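You operate a simulated robot arm through the tools that you are given. There is no shell and no other tool. Be economical: measure what you need, move in short steps, check, and stop when the job is done.

You are at the controls of a simulated robot arm. One attempt, no reset.

## Task
Wind the yellow ribbon back and take the grey spool out.
Fine: all of it back on the yellow spool; brake off to wind and on again after; small guide lever back to the black dish; grey spool in the orange tray.

Only the result counts: the job must be done as asked and must still hold three seconds after the hand-in. Knocking over, shifting, dropping, spilling or breaking anything else fails it.

## Robot
A 6-joint arm with a two-finger parallel gripper, fixed in place. Base frame: the origin is at the foot of the arm, x ahead of it, y to its left, z up; the work surface is at about z = 740. Units: mm, degrees, N and s.
With the tool pointing down near the work surface it reaches from about 200 to 640 mm from the base axis. Its first joint turns from -66.0 to 66.0 degrees. Payload 2.7 kg.
The tool frame sits at the grasp point between the pads (the TCP): z along the fingers, y along the line on which they close. The tips reach 23 mm beyond it. Largest opening 94 mm; finger width 38, thickness 10; the body of the gripper, 54 by 96 mm, starts 39 mm behind the TCP.
Orientation is that of the tool frame in the base frame, as [roll, pitch, yaw] about the fixed x, y, z axes, in that order (R = Rz(yaw) Ry(pitch) Rx(roll)). With the fingers straight down and closing along the base's y, the tool's x points along the base's -x, its y along +y and its z along -z.

## Interface
- The arm moves only by the tool drive_tool. Its argument "deltas" is a list of rows, each a list of 6 numbers: the shift along the tool's x, y, z in cm, then the turn, a rotation vector about the tool's x, y, z in degrees. In form: [[x, y, z, rx, ry, rz], ...]. A call has 1 to 8 rows; each row shifts and turns the commanded pose from where the row before left it, along the tool's axes as they then stand. "claw" is the opening, from 0 (shut) to 1 (fully open), set as the call begins (left out, the last holds). A row lasts 0.2 s, in which the tool goes at most 50 mm and 8.6 degrees; a call with a longer step from one row to the next is refused whole, and so is a gripper value outside its range. A pose out of reach is approached as far as the arm can. The call stops where the force on the tool passes 40 N (or 10 N more than at its start, if that is more) or the arm is blocked; 0.2 s more then pass. The fingers move at their own pace (about 45 mm/s each) and stop on an object; they squeeze with about 43 N. The grip force told is the motor's: it shows also when the fingers shut on nothing. Time passes only in rows, and 0.2 s behind the last, so rows that do not move let the fingers close. The reply holds the time, the measured pose of the TCP, the force on the tool along the base axes, the opening and the grip force, in the units named above and with some noise, with the torque about the TCP (base axes, N m) and any sound that the robot's microphone picked up.
- Cameras (640 x 400 px; columns grow to the right, rows downward): "scene" is fixed at [72.6, -431.6, 1409.9]; the picture's right is [0.82, -0.57, 0.00], its down [-0.31, -0.45, -0.84] and it looks along [0.47, 0.69, -0.55] (base axes); focal length 355 px, centre (320, 200). "wrist" rides on the gripper at [86, 16, -74] in the tool frame; the picture's right is [-0.18, 0.98, 0.00], its down [-0.58, -0.11, -0.81] and it looks along [-0.79, -0.15, 0.59] (tool axes); focal length 243 px, centre (320, 200). There is no depth. A picture from a camera that has moved, and an enlarged one, comes with that camera's place and axes in the base frame and with its lens. The place of the scene camera against the robot may be out by one fixed shift of up to 12 mm in any direction.
- snapshot(camera): a new picture of that camera. It takes no simulated time.
- inspect(camera, box): a new picture of the part [left, top, right, bottom] of that camera's present view, enlarged. It takes no simulated time.
- hand_in(): hands the job in; it is judged then, once.

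Work in short steps. Places have to be worked out from the pictures, the camera data and where the tool is seen: move nearer, look again, correct. Check each grasp and each placing, and mend what went wrong. You have 120 turns and 68 pictures in all, those below and enlarged ones among them. Open the gripper and draw the arm clear of the work before you hand the job in, unless the task says otherwise; then end with one line.

The tools are called after ">>>" as name(argument=value, ...) on one line, values as JSON. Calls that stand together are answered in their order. drive_tool: Moves the arm, as the interface text tells. Its arguments: {"type":"object","properties":{"deltas":{"type":"array","items":{"type":"array","items":{"type":"number"}}},"claw":{"type":"number"}},"required":["deltas"]} The other tools are called the same way: snapshot (camera) takes a picture; inspect (camera, box) takes an enlarged picture of a part of a camera's view; hand_in () hands the job in.

At the start:

```text
time: 0.0
tool_pos: [302.6, 278.8, 1077.8]
tcp_rot: [180.0, 0.0, 180.0]
ft_force: [0.5, -0.3, 0.2]
ft_torque: [-0.05, 0.01, 0.04]
opening: 94.0
finger_force: 0.0
```

scene: 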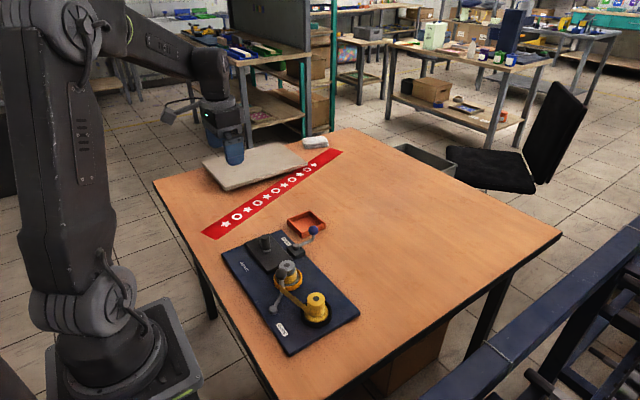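
wrist: 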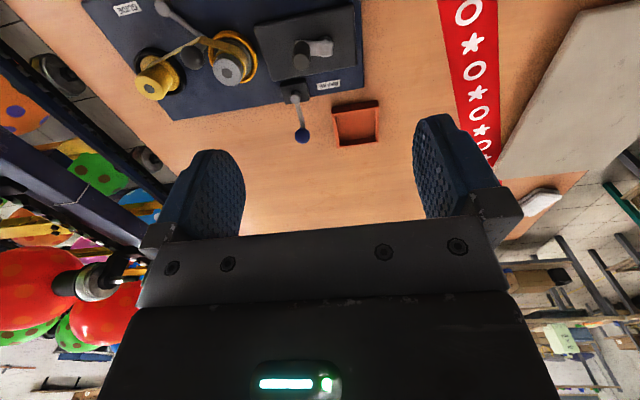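

I start by enlarging the scene view of the mechanism to understand it.

>>> inspect(camera="scene", box=[210, 200, 370, 360])

>>> inspect(camera="wrist", box=[80, 0, 400, 160])

```text
2.50 times, centred on (290, 280) of scene
camera zoom: at [72.6, -431.6, 1409.9], right [0.82, -0.57, 0.0], down [-0.31, -0.45, -0.84], along [0.47, 0.69, -0.55], focal length 887 px, centre (395, 0)
```

zoom: 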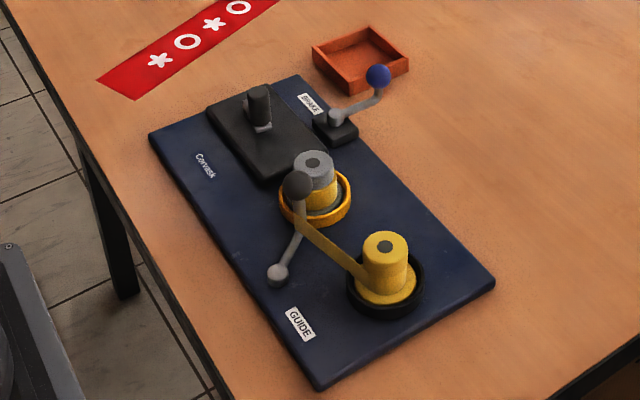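

```text
2.00 times, centred on (240, 80) of wrist
camera zoom: at [216.5, 294.4, 1152.9], right [0.18, 0.98, 0.0], down [0.58, -0.11, 0.81], along [0.79, -0.15, -0.59], focal length 485 px, centre (480, 440)
```

zoom: 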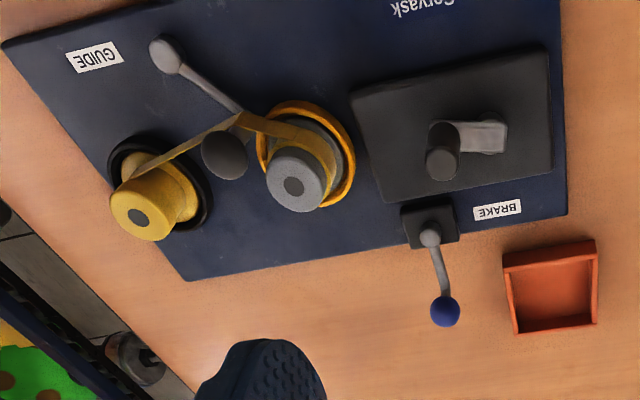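

The mechanism lies around x 280–440, y 0–300. I move the wrist camera closer to it for detail.

>>> drive_tool(deltas=[[-0.4, -2.7, 3.2, 0, 0, 0], [-0.4, -2.7, 3.2, 0, 0, 0], [-0.4, -2.7, 3.2, 0, 0, 0], [-0.4, -2.7, 3.2, 0, 0, 0]])

>>> snapshot(camera="wrist")

```text
time: 1.0
tool_pos: [322.4, 171.6, 949.8]
tcp_rot: [-180.0, 0.1, 180.0]
ft_force: [0.0, -0.5, -0.4]
ft_torque: [0.0, 0.0, -0.01]
opening: 93.8
finger_force: 0.0
```

```text
63 pictures are left
camera wrist: at [234.8, 184.9, 1024.5], right [0.18, 0.98, 0.0], down [0.58, -0.11, 0.81], along [0.79, -0.15, -0.59], focal length 243 px, centre (320, 200)
```

wrist: 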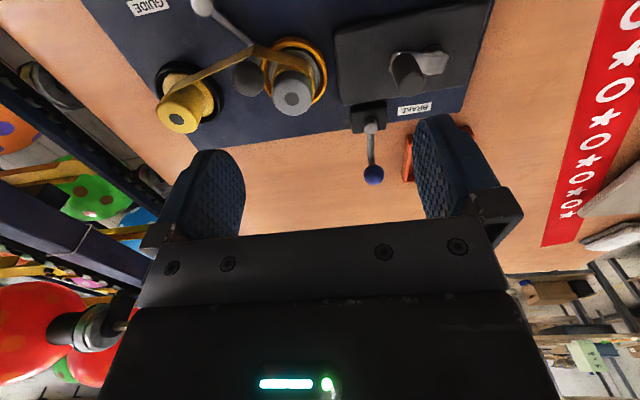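

>>> inspect(camera="wrist", box=[140, 0, 340, 140])

>>> inspect(camera="wrist", box=[320, 20, 480, 200])

>>> inspect(camera="scene", box=[260, 255, 340, 335])

```text
2.86 times, centred on (240, 70) of wrist
camera zoom: at [234.8, 184.9, 1024.5], right [0.18, 0.98, 0.0], down [0.58, -0.11, 0.81], along [0.79, -0.15, -0.59], focal length 693 px, centre (549, 571)
```

zoom: 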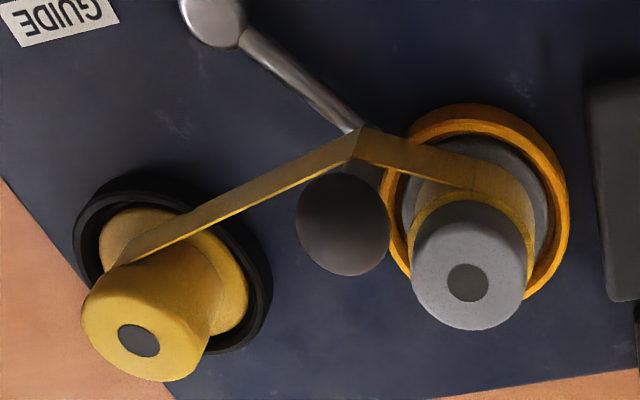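

```text
2.22 times, centred on (400, 110) of wrist
camera zoom: at [234.8, 184.9, 1024.5], right [0.18, 0.98, 0.0], down [0.58, -0.11, 0.81], along [0.79, -0.15, -0.59], focal length 539 px, centre (142, 400)
```

zoom: 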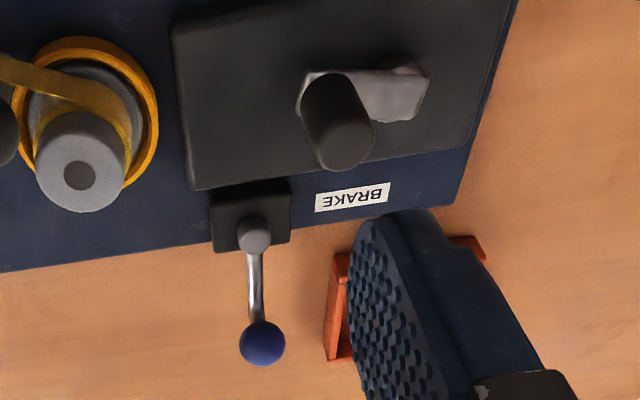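

```text
5.00 times, centred on (300, 295) of scene
camera zoom: at [72.6, -431.6, 1409.9], right [0.82, -0.57, 0.0], down [-0.31, -0.45, -0.84], along [0.47, 0.69, -0.55], focal length 1774 px, centre (420, -275)
```

zoom: 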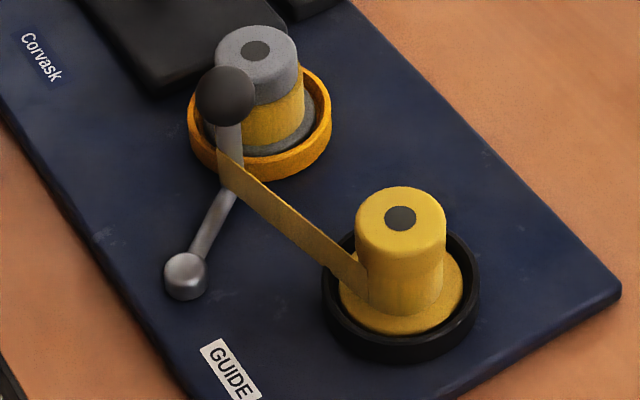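

Mechanism worked out: brake ball ≈ (486,211,805), guide knob ≈ (328,104,815) on a pivot ≈ (286,71), crank knob ≈ (359,242,815) on a pivot ≈ (360,275). I go first above the brake ball with the fingers half open.

>>> drive_tool(deltas=[[-4.1, 1.0, 1.6, 0, 0, 0], [-4.1, 1.0, 1.6, 0, 0, 0], [-4.1, 1.0, 1.6, 0, 0, 0], [-4.1, 0.9, 1.6, 0, 0, 0], [0, 0, 0, 0, 0, 0]], claw=0.5)

>>> snapshot(camera="wrist")

>>> inspect(camera="scene", box=[240, 180, 360, 300])

```text
time: 2.2
tool_pos: [481.1, 207.2, 886.6]
tcp_rot: [-180.0, -0.1, -179.9]
ft_force: [0.3, -1.4, -0.4]
ft_torque: [-0.01, 0.03, 0.01]
opening: 47.0
finger_force: 0.0
```

```text
59 pictures are left
camera wrist: at [395.4, 222.4, 960.8], right [0.18, 0.98, 0.0], down [0.58, -0.11, 0.81], along [0.79, -0.15, -0.59], focal length 243 px, centre (320, 200)
```

wrist: 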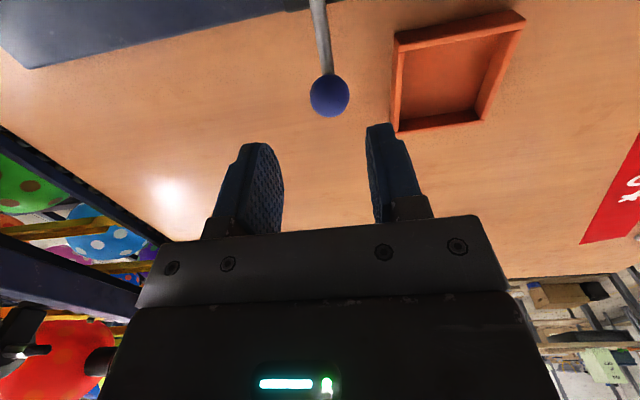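

```text
3.33 times, centred on (300, 240) of scene
camera zoom: at [72.6, -431.6, 1409.9], right [0.82, -0.57, 0.0], down [-0.31, -0.45, -0.84], along [0.47, 0.69, -0.55], focal length 1183 px, centre (387, 67)
```

zoom: 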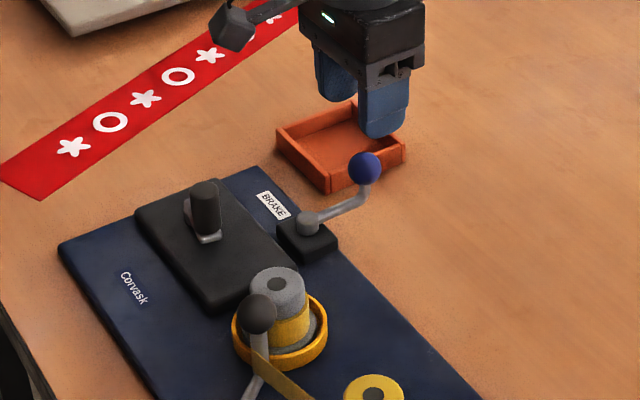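

Ball confirmed at (486.6,212,805). I lower the fingers around it, caging without gripping.

>>> drive_tool(deltas=[[-0.55, 0.5, 2.8, 0, 0, 0], [0, 0, 2.8, 0, 0, 0], [0, 0, 2.6, 0, 0, 0]])

>>> inspect(camera="wrist", box=[200, 40, 440, 240])

```text
time: 3.0
tool_pos: [486.4, 214.5, 804.2]
tcp_rot: [-179.9, 0.1, 180.0]
ft_force: [0.5, 0.5, -0.1]
ft_torque: [0.01, -0.03, 0.02]
opening: 47.0
finger_force: 0.0
```

```text
2.00 times, centred on (320, 140) of wrist
camera zoom: at [400.7, 229.2, 878.6], right [0.18, 0.98, 0.0], down [0.58, -0.11, 0.81], along [0.79, -0.15, -0.59], focal length 485 px, centre (320, 320)
```

zoom: 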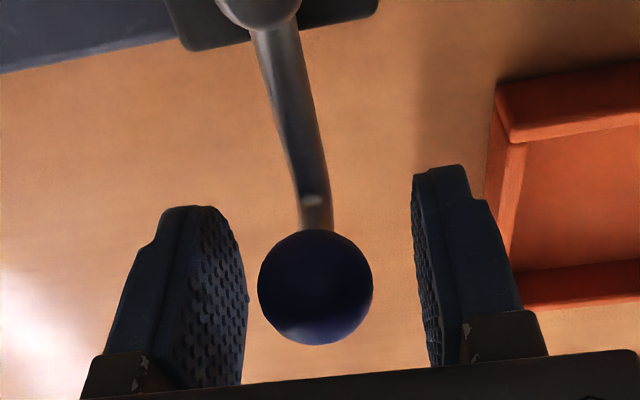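

Ball centred in the cage. I narrow the cage to about 31 mm and try a small push toward -y.

>>> drive_tool(deltas=[[0, 0, 0, 0, 0, 0], [0, -0.5, 0, 0, 0, 0], [0, -0.5, 0, 0, 0, 0], [0, -0.5, 0, 0, 0, 0]], claw=0.33)

```text
time: 4.0
tool_pos: [488.2, 201.4, 805.4]
tcp_rot: [-180.0, 0.0, -180.0]
ft_force: [0.4, -0.9, 0.3]
ft_torque: [0.03, 0.02, -0.04]
opening: 31.1
finger_force: 0.3
```

It moves freely toward -y (no stop). I follow its arc, turning the tool along with the lever.

>>> drive_tool(deltas=[[0.1, -0.2, 0, 0, 0, 8], [0.05, -0.75, 0, 0, 0, 8], [0.05, -0.75, 0, 0, 0, 8], [0.05, -0.75, 0, 0, 0, 8]])

>>> snapshot(camera="wrist")

```text
time: 5.0
tool_pos: [478.4, 176.4, 804.9]
tcp_rot: [180.0, 0.1, 147.8]
ft_force: [0.2, 0.0, -0.2]
ft_torque: [0.01, 0.0, -0.03]
opening: 31.2
finger_force: 0.1
```

```text
56 pictures are left
camera wrist: at [415.4, 235.2, 878.6], right [0.68, 0.73, 0.0], down [0.43, -0.4, 0.81], along [0.59, -0.55, -0.59], focal length 243 px, centre (320, 200)
```

wrist: 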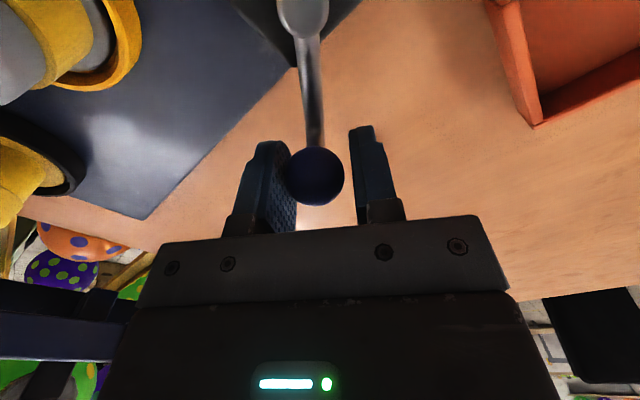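

The lever follows at about -39° with nearly no force; I continue along the arc to find its stop.

>>> drive_tool(deltas=[[0.05, -0.75, 0, 0, 0, 8], [0.05, -0.75, 0, 0, 0, 8], [0, 0, 0, 0, 0, 0]])

>>> snapshot(camera="wrist")

```text
time: 5.8
tool_pos: [472.0, 166.8, 805.1]
tcp_rot: [179.7, 0.1, 132.1]
ft_force: [6.8, 11.7, 0.6]
ft_torque: [0.06, -0.04, -0.01]
opening: 36.8
finger_force: 6.4
```

```text
55 pictures are left
camera wrist: at [425.5, 239.9, 880.1], right [0.85, 0.52, 0.01], down [0.3, -0.51, 0.81], along [0.42, -0.69, -0.59], focal length 243 px, centre (320, 200)
```

wrist: 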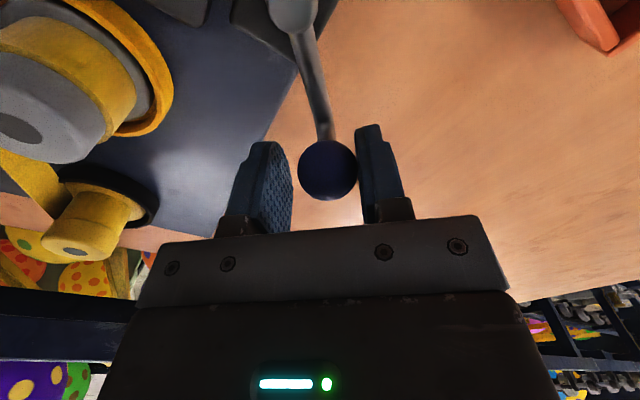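

It met a hard stop at about -40°: the lever has reached its other end (brake off). I back off slightly and rise.

>>> drive_tool(deltas=[[0, 0.6, 0, 0, 0, 0], [0, 0, -3, 0, 0, 0], [0, 0, -4, 0, 0, 0], [0, 0, -1.5, 0, 0, -8]], claw=0.5)

>>> inspect(camera="scene", box=[210, 200, 370, 360])

```text
time: 6.8
tool_pos: [474.3, 170.7, 888.3]
tcp_rot: [-180.0, 0.0, 140.0]
ft_force: [0.5, 0.0, -0.9]
ft_torque: [-0.03, 0.0, -0.02]
opening: 46.8
finger_force: 0.0
```

```text
2.50 times, centred on (290, 280) of scene
camera zoom: at [72.6, -431.6, 1409.9], right [0.82, -0.57, 0.0], down [-0.31, -0.45, -0.84], along [0.47, 0.69, -0.55], focal length 887 px, centre (395, 0)
```

zoom: 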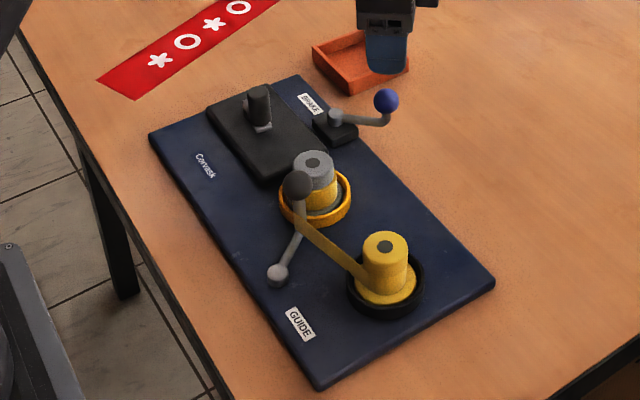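

Brake is off and holds. Now I turn back to yaw 180 and go above the crank knob.

>>> drive_tool(deltas=[[0, 0, 0, 0, 0, -8], [0, 0, 0, 0, 0, -8], [0, 0, 0, 0, 0, -8], [0, 0, 0, 0, 0, -8], [0, 0, 0, 0, 0, -8], [3.84, 2.37, 0, 0, 0, 0], [3.84, 2.37, 0, 0, 0, 0], [3.84, 2.37, 0, 0, 0, 0]], claw=0.6)

>>> snapshot(camera="wrist")

```text
time: 8.6
tool_pos: [359.4, 240.7, 888.8]
tcp_rot: [-179.9, 0.1, -179.9]
ft_force: [-0.4, -0.4, -0.7]
ft_torque: [0.02, 0.01, -0.04]
opening: 56.3
finger_force: 0.1
```

```text
53 pictures are left
camera wrist: at [272.9, 254.8, 963.1], right [0.18, 0.98, 0.0], down [0.58, -0.11, 0.81], along [0.79, -0.15, -0.59], focal length 243 px, centre (320, 200)
```

wrist: 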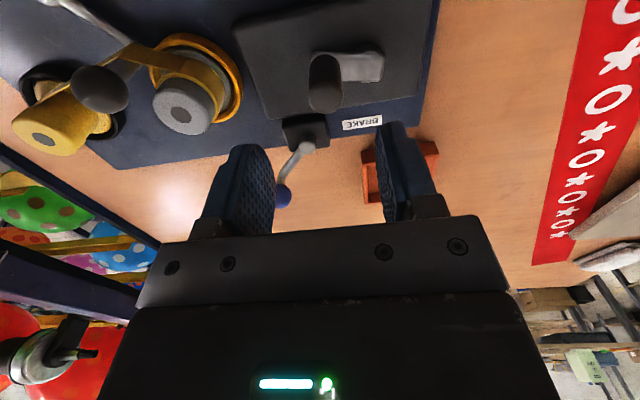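

>>> inspect(camera="wrist", box=[230, 20, 420, 140])

```text
3.33 times, centred on (325, 80) of wrist
camera zoom: at [272.9, 254.8, 963.1], right [0.18, 0.98, 0.0], down [0.58, -0.11, 0.81], along [0.79, -0.15, -0.59], focal length 809 px, centre (303, 600)
```

zoom: 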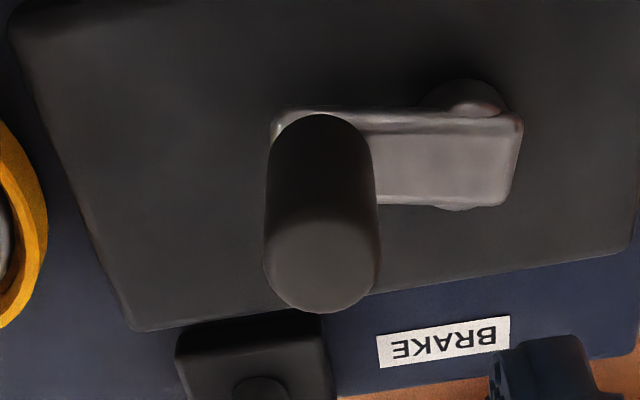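

Knob at (361,242), top ≈ 815, diameter ≈ 23; pivot ≈ (364,275). I descend around the knob and grip it.

>>> drive_tool(deltas=[[-0.16, 0.13, 3, 0, 0, 0], [0, 0, 3, 0, 0, 0], [0, 0, 2.4, 0, 0, 0], [0, 0, 0, 0, 0, 0]])

>>> drive_tool(deltas=[[0, 0, 0, 0, 0, 0], [0, 0, 0, 0, 0, 0], [0, 0, 0, 0, 0, 0]], claw=0.15)

>>> inspect(camera="wrist", box=[200, 40, 440, 240])

```text
time: 9.6
tool_pos: [360.2, 242.6, 805.4]
tcp_rot: [180.0, 0.0, -180.0]
ft_force: [-1.2, 1.2, 0.4]
ft_torque: [0.02, 0.0, 0.01]
opening: 56.4
finger_force: 0.0
```

```text
time: 10.4
tool_pos: [361.9, 243.2, 806.3]
tcp_rot: [180.0, 0.1, -179.8]
ft_force: [1.6, 12.7, 0.0]
ft_torque: [-0.62, -0.39, 0.01]
opening: 22.7
finger_force: 42.6
```

```text
2.00 times, centred on (320, 140) of wrist
camera zoom: at [274.1, 258.1, 879.9], right [0.18, 0.98, 0.0], down [0.58, -0.11, 0.81], along [0.79, -0.15, -0.59], focal length 485 px, centre (320, 320)
```

zoom: 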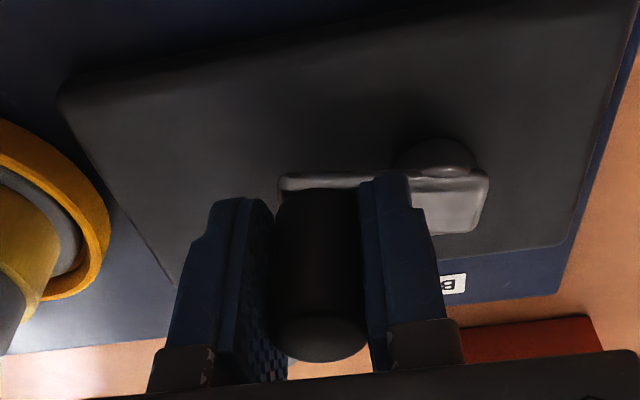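

Gripped (22.7 mm). I try a small counter-clockwise turn (knob toward +x) and watch the spools.

>>> drive_tool(deltas=[[-0.4, 0.1, 0, 0, 0, 0], [-0.4, 0.1, 0, 0, 0, 0], [-0.4, 0.15, 0, 0, 0, 0]])

>>> inspect(camera="scene", box=[240, 220, 340, 340])

```text
time: 11.2
tool_pos: [372.7, 243.6, 804.5]
tcp_rot: [-180.0, 0.0, 179.9]
ft_force: [0.9, -9.5, -0.6]
ft_torque: [0.75, -0.74, 0.0]
opening: 22.4
finger_force: 42.4
```

```text
3.33 times, centred on (290, 280) of scene
camera zoom: at [72.6, -431.8, 1409.9], right [0.82, -0.57, 0.0], down [-0.31, -0.45, -0.84], along [0.47, 0.69, -0.55], focal length 1183 px, centre (420, -67)
```

zoom: 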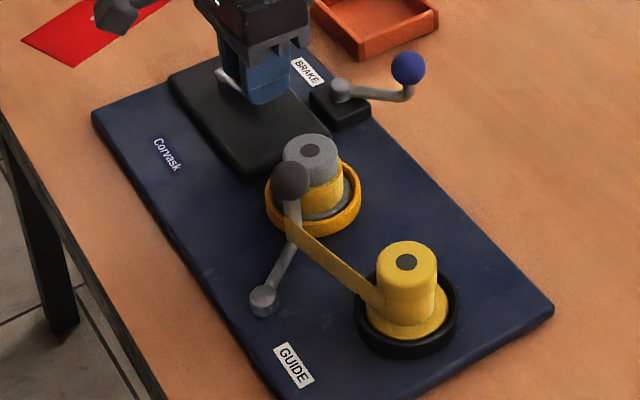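

Pivot seems nearer (369,275.5), radius ≈ 32; the crank moves with little resistance. I continue the arc counter-clockwise.

>>> drive_tool(deltas=[[-0.84, 0.0, 0, 0, 0, 0], [-0.73, 0.41, 0, 0, 0, 0], [-0.59, 0.59, 0, 0, 0, 0], [-0.43, 0.72, 0, 0, 0, 0]])

>>> inspect(camera="scene", box=[240, 220, 340, 340])

```text
time: 12.2
tool_pos: [397.5, 264.4, 806.1]
tcp_rot: [-179.9, -0.2, 180.0]
ft_force: [-28.7, 9.7, 10.5]
ft_torque: [0.41, 0.45, -0.02]
opening: 22.2
finger_force: 42.6
```

```text
3.33 times, centred on (290, 280) of scene
camera zoom: at [71.8, -431.5, 1410.0], right [0.82, -0.57, 0.0], down [-0.31, -0.45, -0.84], along [0.47, 0.69, -0.55], focal length 1183 px, centre (420, -67)
```

zoom: 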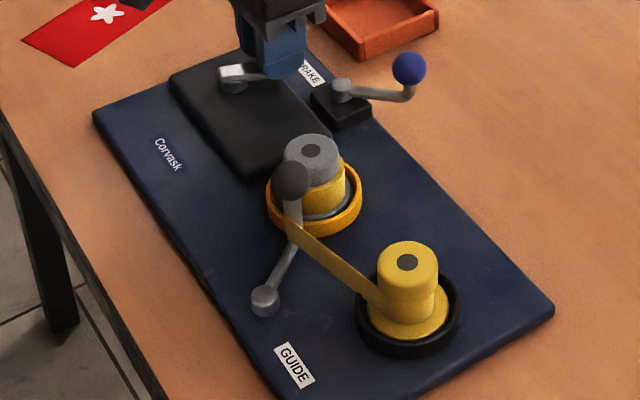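

Force -29 N in x says my radius is a bit large; I correct to centre ≈ (366.5,273.5), R ≈ 30 and go on.

>>> drive_tool(deltas=[[0.3, 0.5, 0, 0, 0, 0], [0.0, 0.5, 0, 0, 0, 0]])

>>> drive_tool(deltas=[[0.15, 1.0, 0, 0, 0, 0], [0.5, 0.85, 0, 0, 0, 0]])

```text
time: 12.8
tool_pos: [400.4, 273.6, 805.5]
tcp_rot: [179.9, 0.4, -179.9]
ft_force: [21.2, -2.2, 0.3]
ft_torque: [-0.73, 0.77, 0.03]
opening: 22.0
finger_force: 42.6
```

```text
time: 13.4
tool_pos: [390.9, 292.3, 806.1]
tcp_rot: [179.9, 0.2, -179.9]
ft_force: [14.2, 10.3, 0.3]
ft_torque: [-0.53, -1.12, 0.01]
opening: 22.1
finger_force: 42.8
```

The fits agree on centre ≈ (367.5,276), R ≈ 33. I continue round the far side.

>>> drive_tool(deltas=[[0.26, 1.14, 0, 0, 0, 0], [1.04, 0.49, 0, 0, 0, 0], [0.85, 0.11, 0, 0, 0, 0], [1.13, -0.2, 0, 0, 0, 0]])

>>> inspect(camera="wrist", box=[0, 0, 440, 240])

>>> inspect(camera="scene", box=[240, 220, 340, 340])

```text
time: 14.4
tool_pos: [356.7, 306.3, 805.4]
tcp_rot: [-180.0, 0.1, -180.0]
ft_force: [3.6, -9.7, 7.6]
ft_torque: [-0.33, 1.09, 0.01]
opening: 22.1
finger_force: 43.0
```

```text
1.45 times, centred on (220, 120) of wrist
camera zoom: at [270.6, 321.2, 880.0], right [0.18, 0.98, 0.0], down [0.58, -0.11, 0.81], along [0.79, -0.15, -0.59], focal length 353 px, centre (466, 316)
```

zoom: 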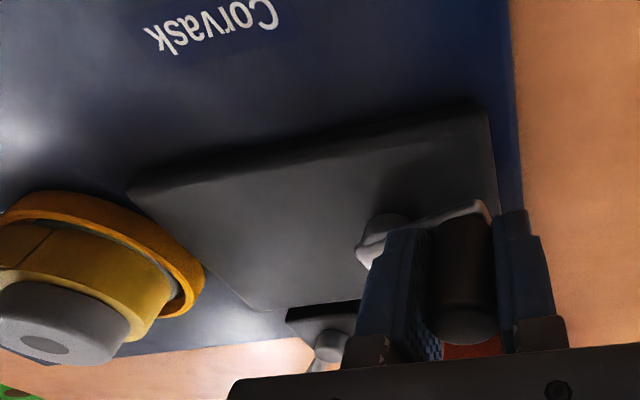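

```text
3.33 times, centred on (290, 280) of scene
camera zoom: at [72.6, -431.9, 1409.8], right [0.82, -0.57, 0.0], down [-0.31, -0.45, -0.84], along [0.47, 0.69, -0.55], focal length 1183 px, centre (420, -67)
```

zoom: 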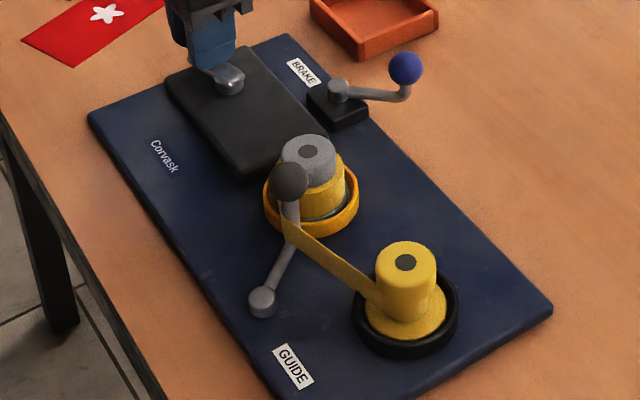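

The images suggest the board shifts by a few mm under side forces, so I must be gentle. Let me compare the spools with the earlier zoom to see whether the ribbon moves and which way.

>>> inspect(camera="scene", box=[260, 255, 340, 335])

>>> inspect(camera="scene", box=[210, 200, 370, 360])

```text
5.00 times, centred on (300, 295) of scene
camera zoom: at [72.6, -431.9, 1409.8], right [0.82, -0.57, 0.0], down [-0.31, -0.45, -0.84], along [0.47, 0.69, -0.55], focal length 1774 px, centre (420, -275)
```

zoom: 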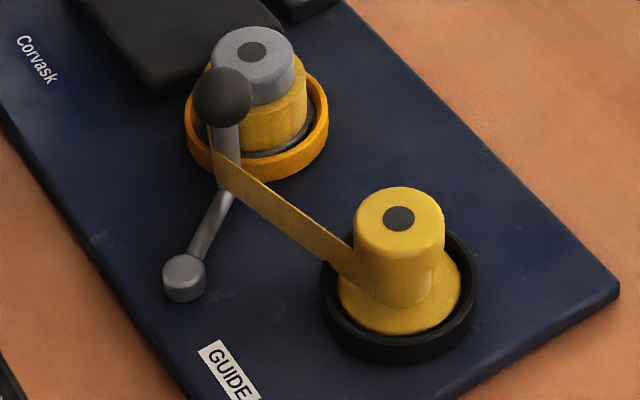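

```text
2.50 times, centred on (290, 280) of scene
camera zoom: at [72.6, -431.9, 1409.8], right [0.82, -0.57, 0.0], down [-0.31, -0.45, -0.84], along [0.47, 0.69, -0.55], focal length 887 px, centre (395, 0)
```

zoom: 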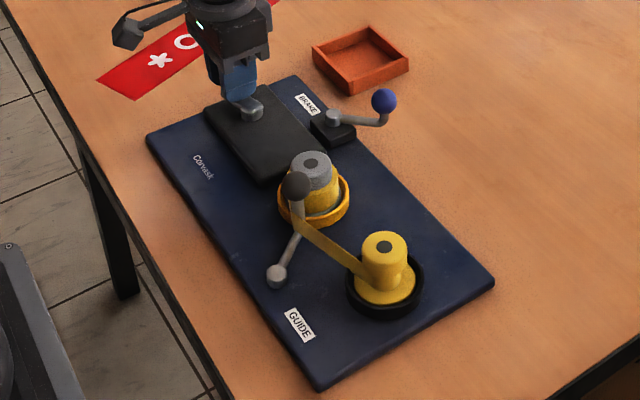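

>>> inspect(camera="scene", box=[280, 255, 320, 295])

>>> inspect(camera="scene", box=[295, 285, 335, 325])

```text
10.00 times, centred on (300, 275) of scene
camera zoom: at [72.6, -431.9, 1409.8], right [0.82, -0.57, 0.0], down [-0.31, -0.45, -0.84], along [0.47, 0.69, -0.55], focal length 3548 px, centre (520, -550)
```

zoom: 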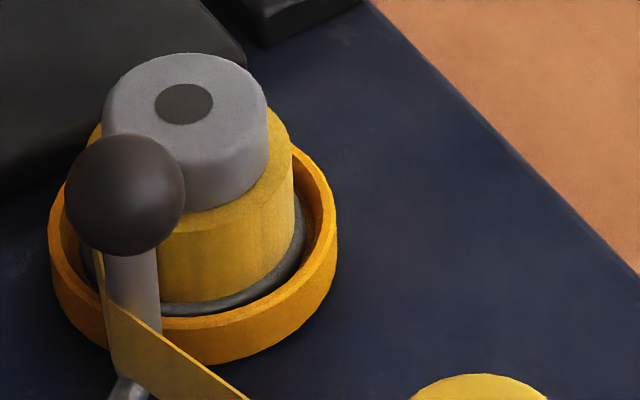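

```text
10.00 times, centred on (315, 305) of scene
camera zoom: at [72.6, -431.9, 1409.8], right [0.82, -0.57, 0.0], down [-0.31, -0.45, -0.84], along [0.47, 0.69, -0.55], focal length 3548 px, centre (370, -850)
```

zoom: 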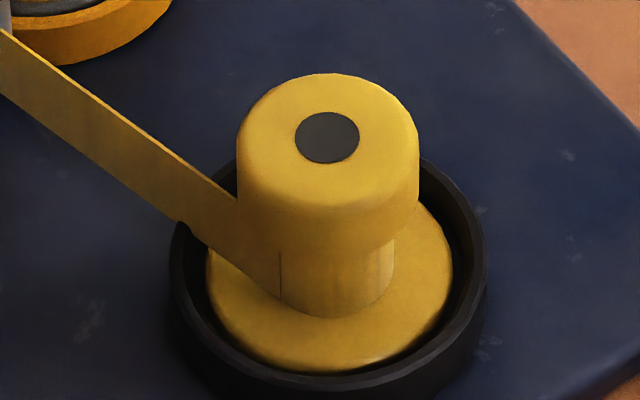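

Grey is now fuller: counter-clockwise winds the wrong way. Refit: centre ≈ (366,275.5), R ≈ 31. I now turn clockwise, carefully.

>>> drive_tool(deltas=[[-0.98, -0.04, 0, 0, 0, 0], [-0.8, -0.11, 0, 0, 0, 0], [-0.75, -0.31, 0, 0, 0, 0], [-0.64, -0.49, 0, 0, 0, 0]])

```text
time: 15.4
tool_pos: [388.6, 295.8, 805.8]
tcp_rot: [-179.9, 0.0, -179.9]
ft_force: [-8.7, -7.9, 6.8]
ft_torque: [0.28, -1.31, 0.03]
opening: 22.3
finger_force: 43.4
```

Only ~12 N inward; I trim 1 mm and continue clockwise.

>>> drive_tool(deltas=[[-0.39, -0.7, 0, 0, 0, 0], [-0.31, -0.75, 0, 0, 0, 0], [-0.11, -0.8, 0, 0, 0, 0], [0.11, -0.8, 0, 0, 0, 0]])

```text
time: 16.4
tool_pos: [396.3, 268.0, 806.0]
tcp_rot: [179.9, 0.1, 179.9]
ft_force: [-2.4, 1.9, 5.2]
ft_torque: [0.02, 0.43, 0.0]
opening: 22.2
finger_force: 43.0
```

Forces near zero: the circle fits now. Next 90° clockwise.

>>> drive_tool(deltas=[[0.31, -0.74, 0, 0, 0, 0], [0.49, -0.64, 0, 0, 0, 0], [0.64, -0.49, 0, 0, 0, 0], [0.75, -0.31, 0, 0, 0, 0], [0.8, -0.11, 0, 0, 0, 0]])

```text
time: 17.6
tool_pos: [364.2, 243.6, 806.2]
tcp_rot: [-179.9, -0.2, 179.9]
ft_force: [0.9, -14.3, -0.9]
ft_torque: [0.41, -0.98, 0.04]
opening: 21.9
finger_force: 43.3
```

>>> drive_tool(deltas=[[0.8, 0.03, 0, 0, 0, 0], [0.75, 0.31, 0, 0, 0, 0], [0.64, 0.49, 0, 0, 0, 0], [0.49, 0.64, 0, 0, 0, 0]])

```text
time: 18.6
tool_pos: [337.7, 258.8, 806.2]
tcp_rot: [-179.8, -0.2, -180.0]
ft_force: [-13.7, -7.8, 13.6]
ft_torque: [0.23, 1.05, 0.02]
opening: 22.0
finger_force: 42.8
```

Refit with those forces: centre (364,274.6), R = 32. I continue half a turn in one call.

>>> drive_tool(deltas=[[0.5, 0.76, 0, 0, 0, 0], [0.11, 0.83, 0, 0, 0, 0], [-0.11, 0.83, 0, 0, 0, 0], [-0.32, 0.77, 0, 0, 0, 0], [-0.51, 0.66, 0, 0, 0, 0], [-0.66, 0.51, 0, 0, 0, 0], [-0.77, 0.32, 0, 0, 0, 0], [-0.83, 0.11, 0, 0, 0, 0]])

>>> inspect(camera="scene", box=[250, 240, 340, 330])

```text
time: 20.4
tool_pos: [363.0, 307.8, 806.0]
tcp_rot: [-180.0, 0.1, 180.0]
ft_force: [-1.1, 16.2, 0.3]
ft_torque: [-0.06, -0.1, -0.07]
opening: 21.9
finger_force: 42.6
```

```text
4.44 times, centred on (295, 285) of scene
camera zoom: at [72.8, -431.0, 1410.1], right [0.82, -0.57, 0.0], down [-0.31, -0.45, -0.84], along [0.47, 0.69, -0.55], focal length 1577 px, centre (431, -178)
```

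zoom: 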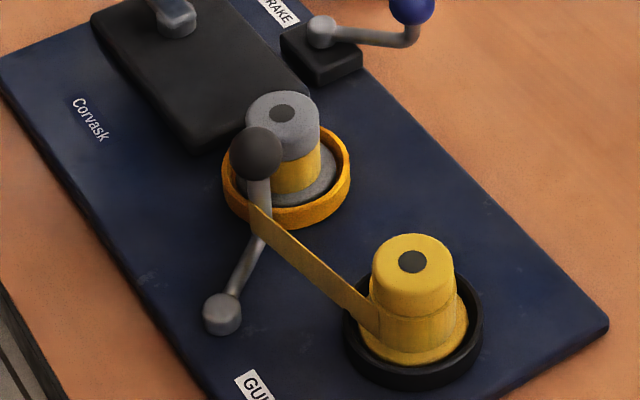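

Yellow is filling, grey emptying. Refine to centre (364,275.3), R = 32.7 and do a further half turn clockwise.

>>> drive_tool(deltas=[[-1.25, -0.11, 0, 0, 0, 0], [-1.06, -0.71, 0, 0, 0, 0], [-0.71, -1.06, 0, 0, 0, 0], [-0.25, -1.25, 0, 0, 0, 0], [0.25, -1.25, 0, 0, 0, 0], [0.71, -1.06, 0, 0, 0, 0], [1.06, -0.71, 0, 0, 0, 0], [1.25, -0.25, 0, 0, 0, 0]])

>>> inspect(camera="scene", box=[250, 240, 340, 330])

```text
time: 22.2
tool_pos: [367.0, 243.3, 806.6]
tcp_rot: [179.9, 0.2, 180.0]
ft_force: [-1.7, 15.4, 0.2]
ft_torque: [-0.5, 1.13, -0.04]
opening: 21.9
finger_force: 43.2
```

```text
4.44 times, centred on (295, 285) of scene
camera zoom: at [72.8, -431.1, 1410.1], right [0.82, -0.57, 0.0], down [-0.31, -0.45, -0.84], along [0.47, 0.69, -0.55], focal length 1577 px, centre (431, -178)
```

zoom: 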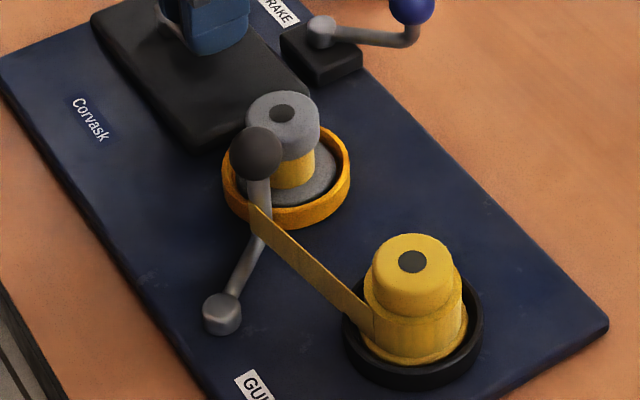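

>>> drive_tool(deltas=[[1.17, 0.37, 0, 0, 0, 0], [1.04, 0.7, 0, 0, 0, 0], [0.7, 1.04, 0, 0, 0, 0], [0.24, 1.22, 0, 0, 0, 0], [-0.24, 1.22, 0, 0, 0, 0], [-0.7, 1.04, 0, 0, 0, 0], [-1.04, 0.7, 0, 0, 0, 0], [-1.22, 0.24, 0, 0, 0, 0]])

>>> inspect(camera="scene", box=[250, 240, 340, 330])

```text
time: 24.0
tool_pos: [365.6, 307.4, 806.3]
tcp_rot: [-179.9, 0.0, 180.0]
ft_force: [0.4, -14.8, 9.2]
ft_torque: [0.3, -1.28, 0.03]
opening: 22.0
finger_force: 43.2
```

```text
4.44 times, centred on (295, 285) of scene
camera zoom: at [72.4, -432.1, 1409.8], right [0.82, -0.57, 0.0], down [-0.31, -0.45, -0.84], along [0.47, 0.69, -0.55], focal length 1577 px, centre (431, -178)
```

zoom: 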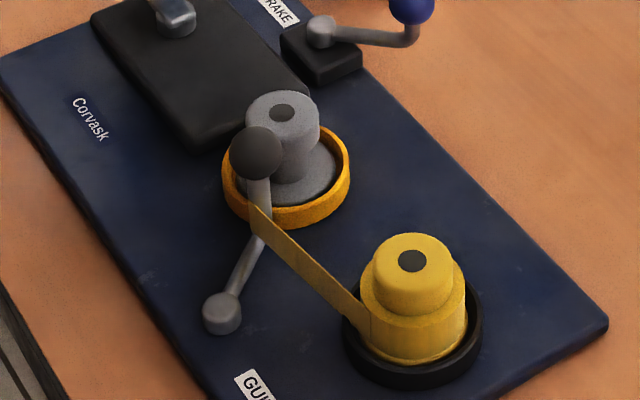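

The grey spool's core is bare now but the ribbon strand is still there; another quarter turn, then look.

>>> drive_tool(deltas=[[-1.21, -0.32, 0, 0, 0, 0], [-1.03, -0.69, 0, 0, 0, 0], [-0.69, -1.03, 0, 0, 0, 0], [-0.24, -1.21, 0, 0, 0, 0]])

>>> inspect(camera="scene", box=[250, 240, 340, 330])

```text
time: 25.0
tool_pos: [397.6, 274.3, 805.7]
tcp_rot: [-179.9, -0.1, -180.0]
ft_force: [-0.1, 0.3, 0.9]
ft_torque: [-0.04, -0.02, -0.03]
opening: 13.9
finger_force: 0.0
```

```text
4.44 times, centred on (295, 285) of scene
camera zoom: at [72.6, -431.6, 1409.9], right [0.82, -0.57, 0.0], down [-0.31, -0.45, -0.84], along [0.47, 0.69, -0.55], focal length 1577 px, centre (431, -178)
```

zoom: 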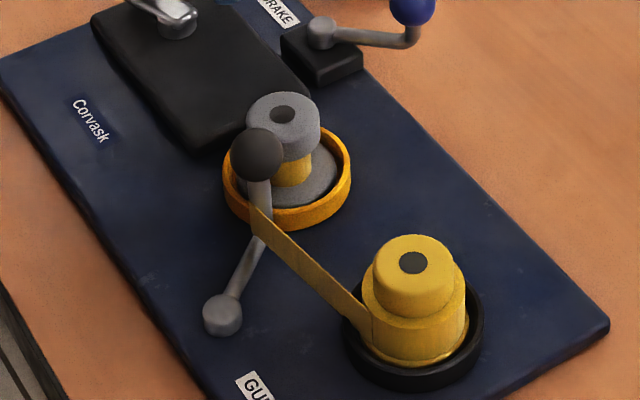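

The knob slipped out of the grip and the grey core shows ribbon again. I open, rise and look.

>>> drive_tool(deltas=[[0, 0, -3, 0, 0, 0], [0, 0, -4, 0, 0, 0], [0, 0, -4, 0, 0, 0]], claw=0.6)

>>> snapshot(camera="wrist")

>>> inspect(camera="scene", box=[230, 200, 350, 320])

```text
time: 25.8
tool_pos: [395.4, 274.5, 915.5]
tcp_rot: [-180.0, 0.1, -179.9]
ft_force: [-1.5, -0.8, -0.6]
ft_torque: [0.0, 0.03, 0.01]
opening: 56.4
finger_force: 0.1
```

```text
38 pictures are left
camera wrist: at [309.5, 289.4, 990.2], right [0.18, 0.98, 0.0], down [0.58, -0.11, 0.81], along [0.79, -0.15, -0.59], focal length 243 px, centre (320, 200)
```

wrist: 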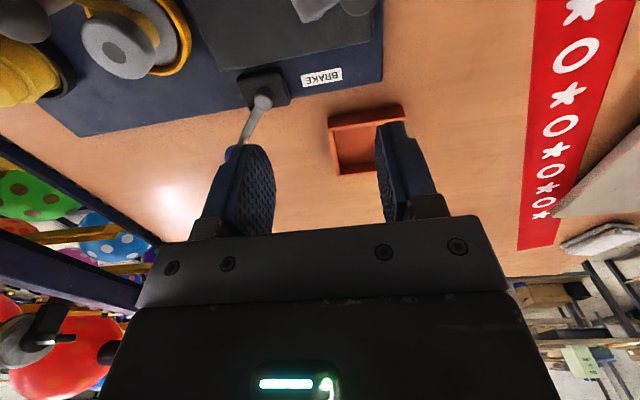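

```text
3.33 times, centred on (290, 260) of scene
camera zoom: at [72.6, -431.6, 1409.9], right [0.82, -0.57, 0.0], down [-0.31, -0.45, -0.84], along [0.47, 0.69, -0.55], focal length 1183 px, centre (420, 0)
```

zoom: 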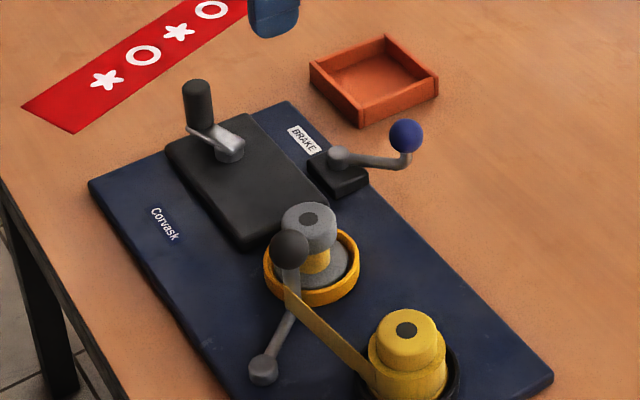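

The crank stands with its knob near (358,310), a bit before where it slipped. I move above it to look closely.

>>> drive_tool(deltas=[[1.8, 1.6, 1.2, 0, 0, 0], [1.9, 1.7, 1.2, 0, 0, 0]])

>>> inspect(camera="wrist", box=[140, 0, 400, 140])

>>> inspect(camera="scene", box=[280, 255, 320, 295])

```text
time: 26.4
tool_pos: [362.0, 308.6, 892.0]
tcp_rot: [-179.9, 0.1, 180.0]
ft_force: [0.0, 0.1, -0.4]
ft_torque: [0.0, 0.01, 0.02]
opening: 56.2
finger_force: 0.0
```

```text
2.46 times, centred on (270, 70) of wrist
camera zoom: at [274.0, 323.5, 966.1], right [0.18, 0.98, 0.0], down [0.58, -0.11, 0.81], along [0.79, -0.15, -0.59], focal length 597 px, centre (443, 520)
```

zoom: 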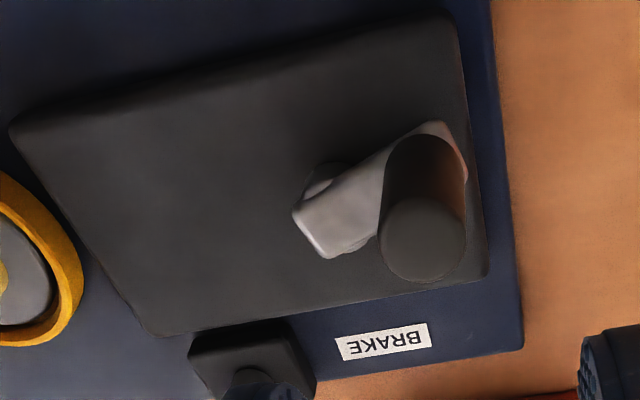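

```text
10.00 times, centred on (300, 275) of scene
camera zoom: at [72.5, -431.6, 1409.9], right [0.82, -0.57, 0.0], down [-0.31, -0.45, -0.84], along [0.47, 0.69, -0.55], focal length 3548 px, centre (520, -550)
```

zoom: 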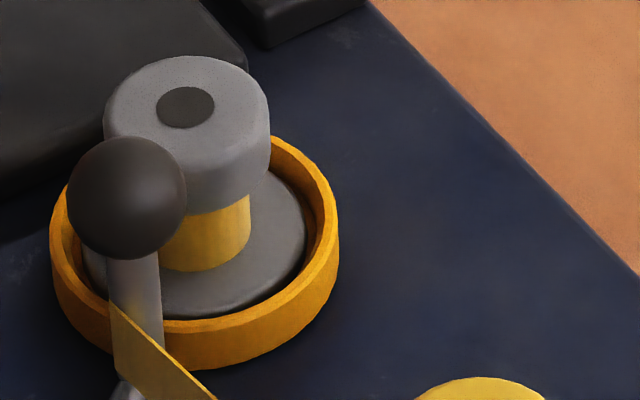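

The knob is now at ≈ (354,303): it recoiled about 20° after the slip. I regrip it there, this time centred on the pads.

>>> drive_tool(deltas=[[0.6, -0.54, 0, 0, 0, 0], [0, 0, 3, 0, 0, 0], [0, 0, 3, 0, 0, 0], [0, 0, 2.8, 0, 0, 0], [0, 0, 0, 0, 0, 0]])

>>> drive_tool(deltas=[[0, 0, 0, 0, 0, 0], [0, 0, 0, 0, 0, 0], [0, 0, 0, 0, 0, 0]], claw=0.15)

>>> inspect(camera="wrist", box=[200, 40, 440, 240])

```text
time: 27.6
tool_pos: [353.2, 302.8, 803.7]
tcp_rot: [180.0, 0.0, 179.9]
ft_force: [-3.1, -1.1, 9.1]
ft_torque: [-0.33, 0.13, -0.13]
opening: 57.0
finger_force: 0.9
```

```text
time: 28.4
tool_pos: [353.2, 304.1, 804.7]
tcp_rot: [179.8, 0.3, -179.9]
ft_force: [-2.3, 13.1, 3.1]
ft_torque: [-0.39, -0.18, 0.02]
opening: 23.6
finger_force: 10.8
```

```text
2.00 times, centred on (320, 140) of wrist
camera zoom: at [266.9, 318.7, 879.1], right [0.18, 0.98, 0.0], down [0.58, -0.11, 0.81], along [0.79, -0.15, -0.59], focal length 485 px, centre (320, 320)
```

zoom: 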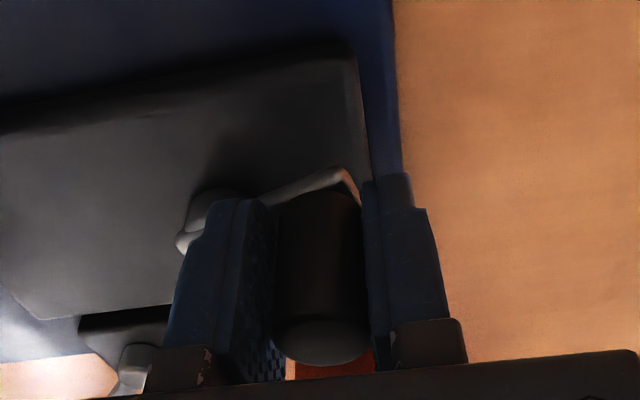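

Tips were touching the crank arm; I raise 4 mm, let the grip settle.

>>> drive_tool(deltas=[[0, 0.08, -0.4, 0, 0, 0], [0, 0, 0, 0, 0, 0]], claw=0.1)

```text
time: 29.0
tool_pos: [352.9, 303.9, 807.1]
tcp_rot: [-179.8, -0.2, 179.9]
ft_force: [-7.1, 17.9, -0.9]
ft_torque: [0.61, -0.26, -0.04]
opening: 22.2
finger_force: 43.0
```

Gripped. I turn clockwise in small steps, watching for the end stop.

>>> drive_tool(deltas=[[-0.58, 0.26, 0, 0, 0, 0], [-0.55, 0.05, 0, 0, 0, 0]])

>>> drive_tool(deltas=[[-0.3, 0.0, 0, 0, 0, 0], [0, 0, 0, 0, 0, 0]])

>>> inspect(camera="scene", box=[280, 255, 320, 295])

```text
time: 29.6
tool_pos: [365.8, 305.2, 807.6]
tcp_rot: [-179.8, 0.0, 179.9]
ft_force: [-0.6, 4.8, -0.2]
ft_torque: [0.49, 0.71, 0.02]
opening: 22.0
finger_force: 43.1
```

```text
time: 30.2
tool_pos: [368.5, 305.1, 807.4]
tcp_rot: [-179.9, -0.1, 180.0]
ft_force: [-0.7, -3.9, -0.7]
ft_torque: [0.37, 0.09, 0.01]
opening: 22.3
finger_force: 43.1
```

```text
10.00 times, centred on (300, 275) of scene
camera zoom: at [72.8, -431.5, 1409.9], right [0.82, -0.57, 0.0], down [-0.31, -0.45, -0.84], along [0.47, 0.69, -0.55], focal length 3548 px, centre (520, -550)
```

zoom: 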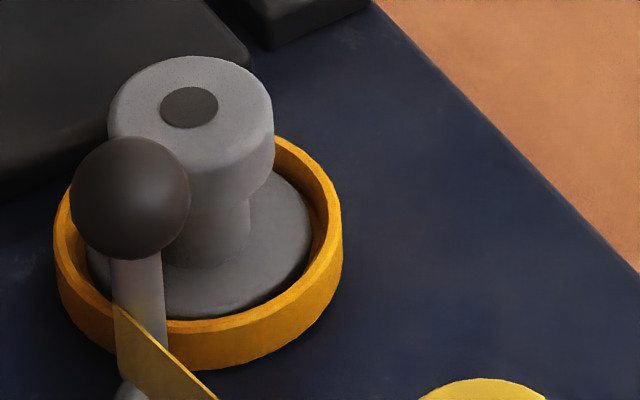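

No resistance yet; grey core is bare. I continue slowly.

>>> drive_tool(deltas=[[-0.52, -0.13, 0, 0, 0, 0], [-0.52, -0.19, 0, 0, 0, 0]])

>>> drive_tool(deltas=[[-0.5, -0.3, 0, 0, 0, 0], [-0.45, -0.4, 0, 0, 0, 0]])

>>> inspect(camera="scene", box=[250, 240, 340, 330])

```text
time: 30.8
tool_pos: [377.3, 305.0, 806.7]
tcp_rot: [-180.0, -0.1, -179.9]
ft_force: [-21.1, 6.8, -0.6]
ft_torque: [-0.01, 0.45, 0.0]
opening: 22.1
finger_force: 43.5
```

```text
time: 31.4
tool_pos: [389.0, 298.0, 808.8]
tcp_rot: [179.9, 0.2, 179.9]
ft_force: [-3.7, 17.9, -0.8]
ft_torque: [-0.91, -0.22, -0.08]
opening: 22.2
finger_force: 42.6
```

```text
4.44 times, centred on (295, 285) of scene
camera zoom: at [72.7, -431.0, 1410.1], right [0.82, -0.57, 0.0], down [-0.31, -0.45, -0.84], along [0.47, 0.69, -0.55], focal length 1577 px, centre (431, -178)
```

zoom: 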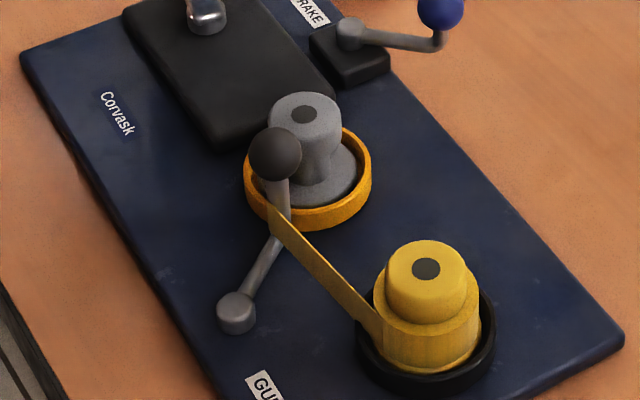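

The ribbon has come to its end, and the push then moved the board about 10 mm; I'll have to correct that. I release now, rise and look.

>>> drive_tool(deltas=[[0.1, 0, 0, 0, 0, 0], [0, 0, 0, 0, 0, 0], [0, 0, -4, 0, 0, 0], [0, 0, -5, 0, 0, 0], [0, -5, -5, 0, 0, 0]], claw=0.6)

>>> drive_tool(deltas=[[2.2, -3.5, -1, 0, 0, 0], [2.2, -3.5, -1, 0, 0, 0], [2.2, -3.5, -1, 0, 0, 0]])

>>> snapshot(camera="wrist")

>>> inspect(camera="scene", box=[210, 200, 370, 360])

```text
refused: row 5 steps farther than a row can; nothing moved
```

```text
time: 32.2
tool_pos: [321.6, 188.9, 836.3]
tcp_rot: [-179.8, -0.2, -179.9]
ft_force: [3.5, -16.7, -33.5]
ft_torque: [-1.2, 0.25, 0.13]
opening: 22.2
finger_force: 12.5
```

```text
31 pictures are left
camera wrist: at [235.6, 204.7, 910.6], right [0.18, 0.98, -0.01], down [0.58, -0.11, 0.8], along [0.79, -0.15, -0.59], focal length 243 px, centre (320, 200)
```

wrist: 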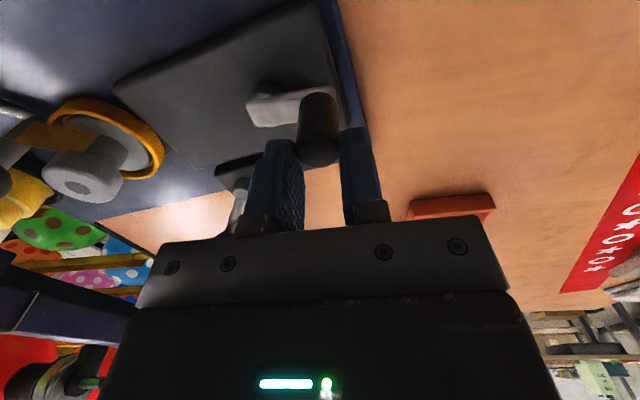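

```text
2.50 times, centred on (290, 280) of scene
camera zoom: at [72.6, -431.6, 1409.9], right [0.82, -0.57, 0.0], down [-0.31, -0.45, -0.84], along [0.47, 0.69, -0.55], focal length 887 px, centre (395, 0)
```

zoom: 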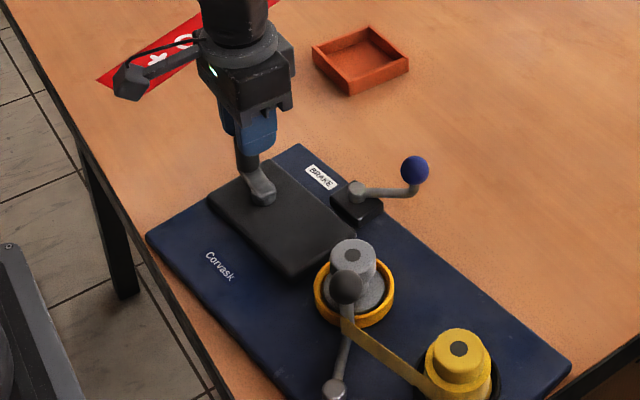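

The release call was refused and the following move ran with the knob still gripped, dragging the whole board by about (-67,-109) mm. I'll set it down, release, and then move the board back to its original place.

>>> drive_tool(deltas=[[0, 0, 0.4, 0, 0, 0], [0, 0, 0.4, 0, 0, 0]])

```text
time: 32.9
tool_pos: [322.4, 188.0, 830.8]
tcp_rot: [-179.9, -0.1, 179.9]
ft_force: [0.3, -8.5, 7.6]
ft_torque: [-0.1, -0.46, 0.02]
opening: 22.0
finger_force: 43.2
stopped in row 2: the force on the tool passed its limit at 50 N (the readings are from after the stop); the commanded pose is now the measured one
```

Board is down on the table. Now release and rise straight up (single call, check result before anything else).

>>> drive_tool(deltas=[[0, 0, 0, 0, 0, 0], [0, 0, 0, 0, 0, 0], [0, 0, -4, 0, 0, 0], [0, 0, -4, 0, 0, 0], [0, 0, -4, 0, 0, 0]], claw=0.6)

>>> snapshot(camera="scene")

```text
time: 34.1
tool_pos: [323.0, 187.6, 949.3]
tcp_rot: [-179.8, -0.1, -180.0]
ft_force: [0.2, 0.1, -0.3]
ft_torque: [0.05, -0.02, -0.01]
opening: 56.2
finger_force: 0.0
```

```text
29 pictures are left
```

scene: 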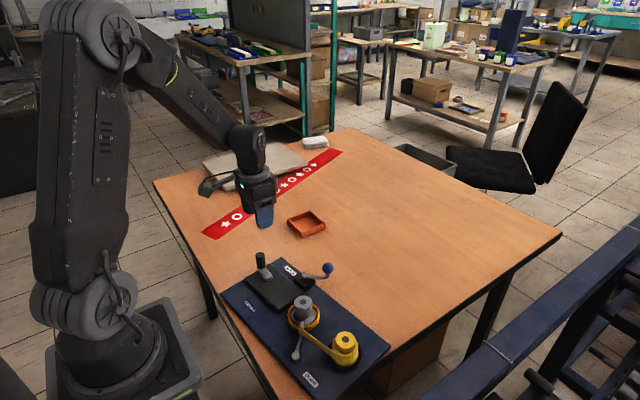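

>>> inspect(camera="scene", box=[210, 240, 410, 400])

```text
2.50 times, centred on (310, 320) of scene
camera zoom: at [72.6, -431.6, 1409.9], right [0.82, -0.57, 0.0], down [-0.31, -0.45, -0.84], along [0.47, 0.69, -0.55], focal length 887 px, centre (345, -100)
```

zoom: 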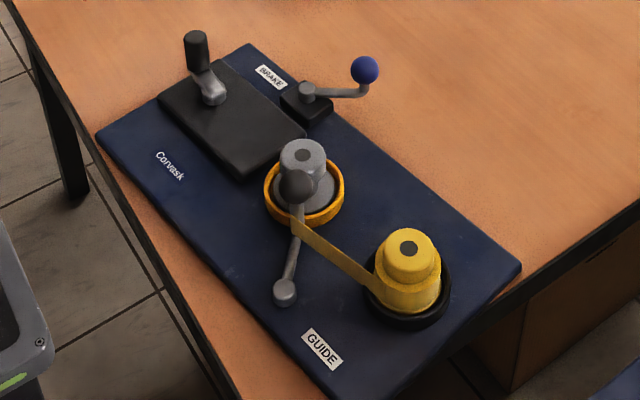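

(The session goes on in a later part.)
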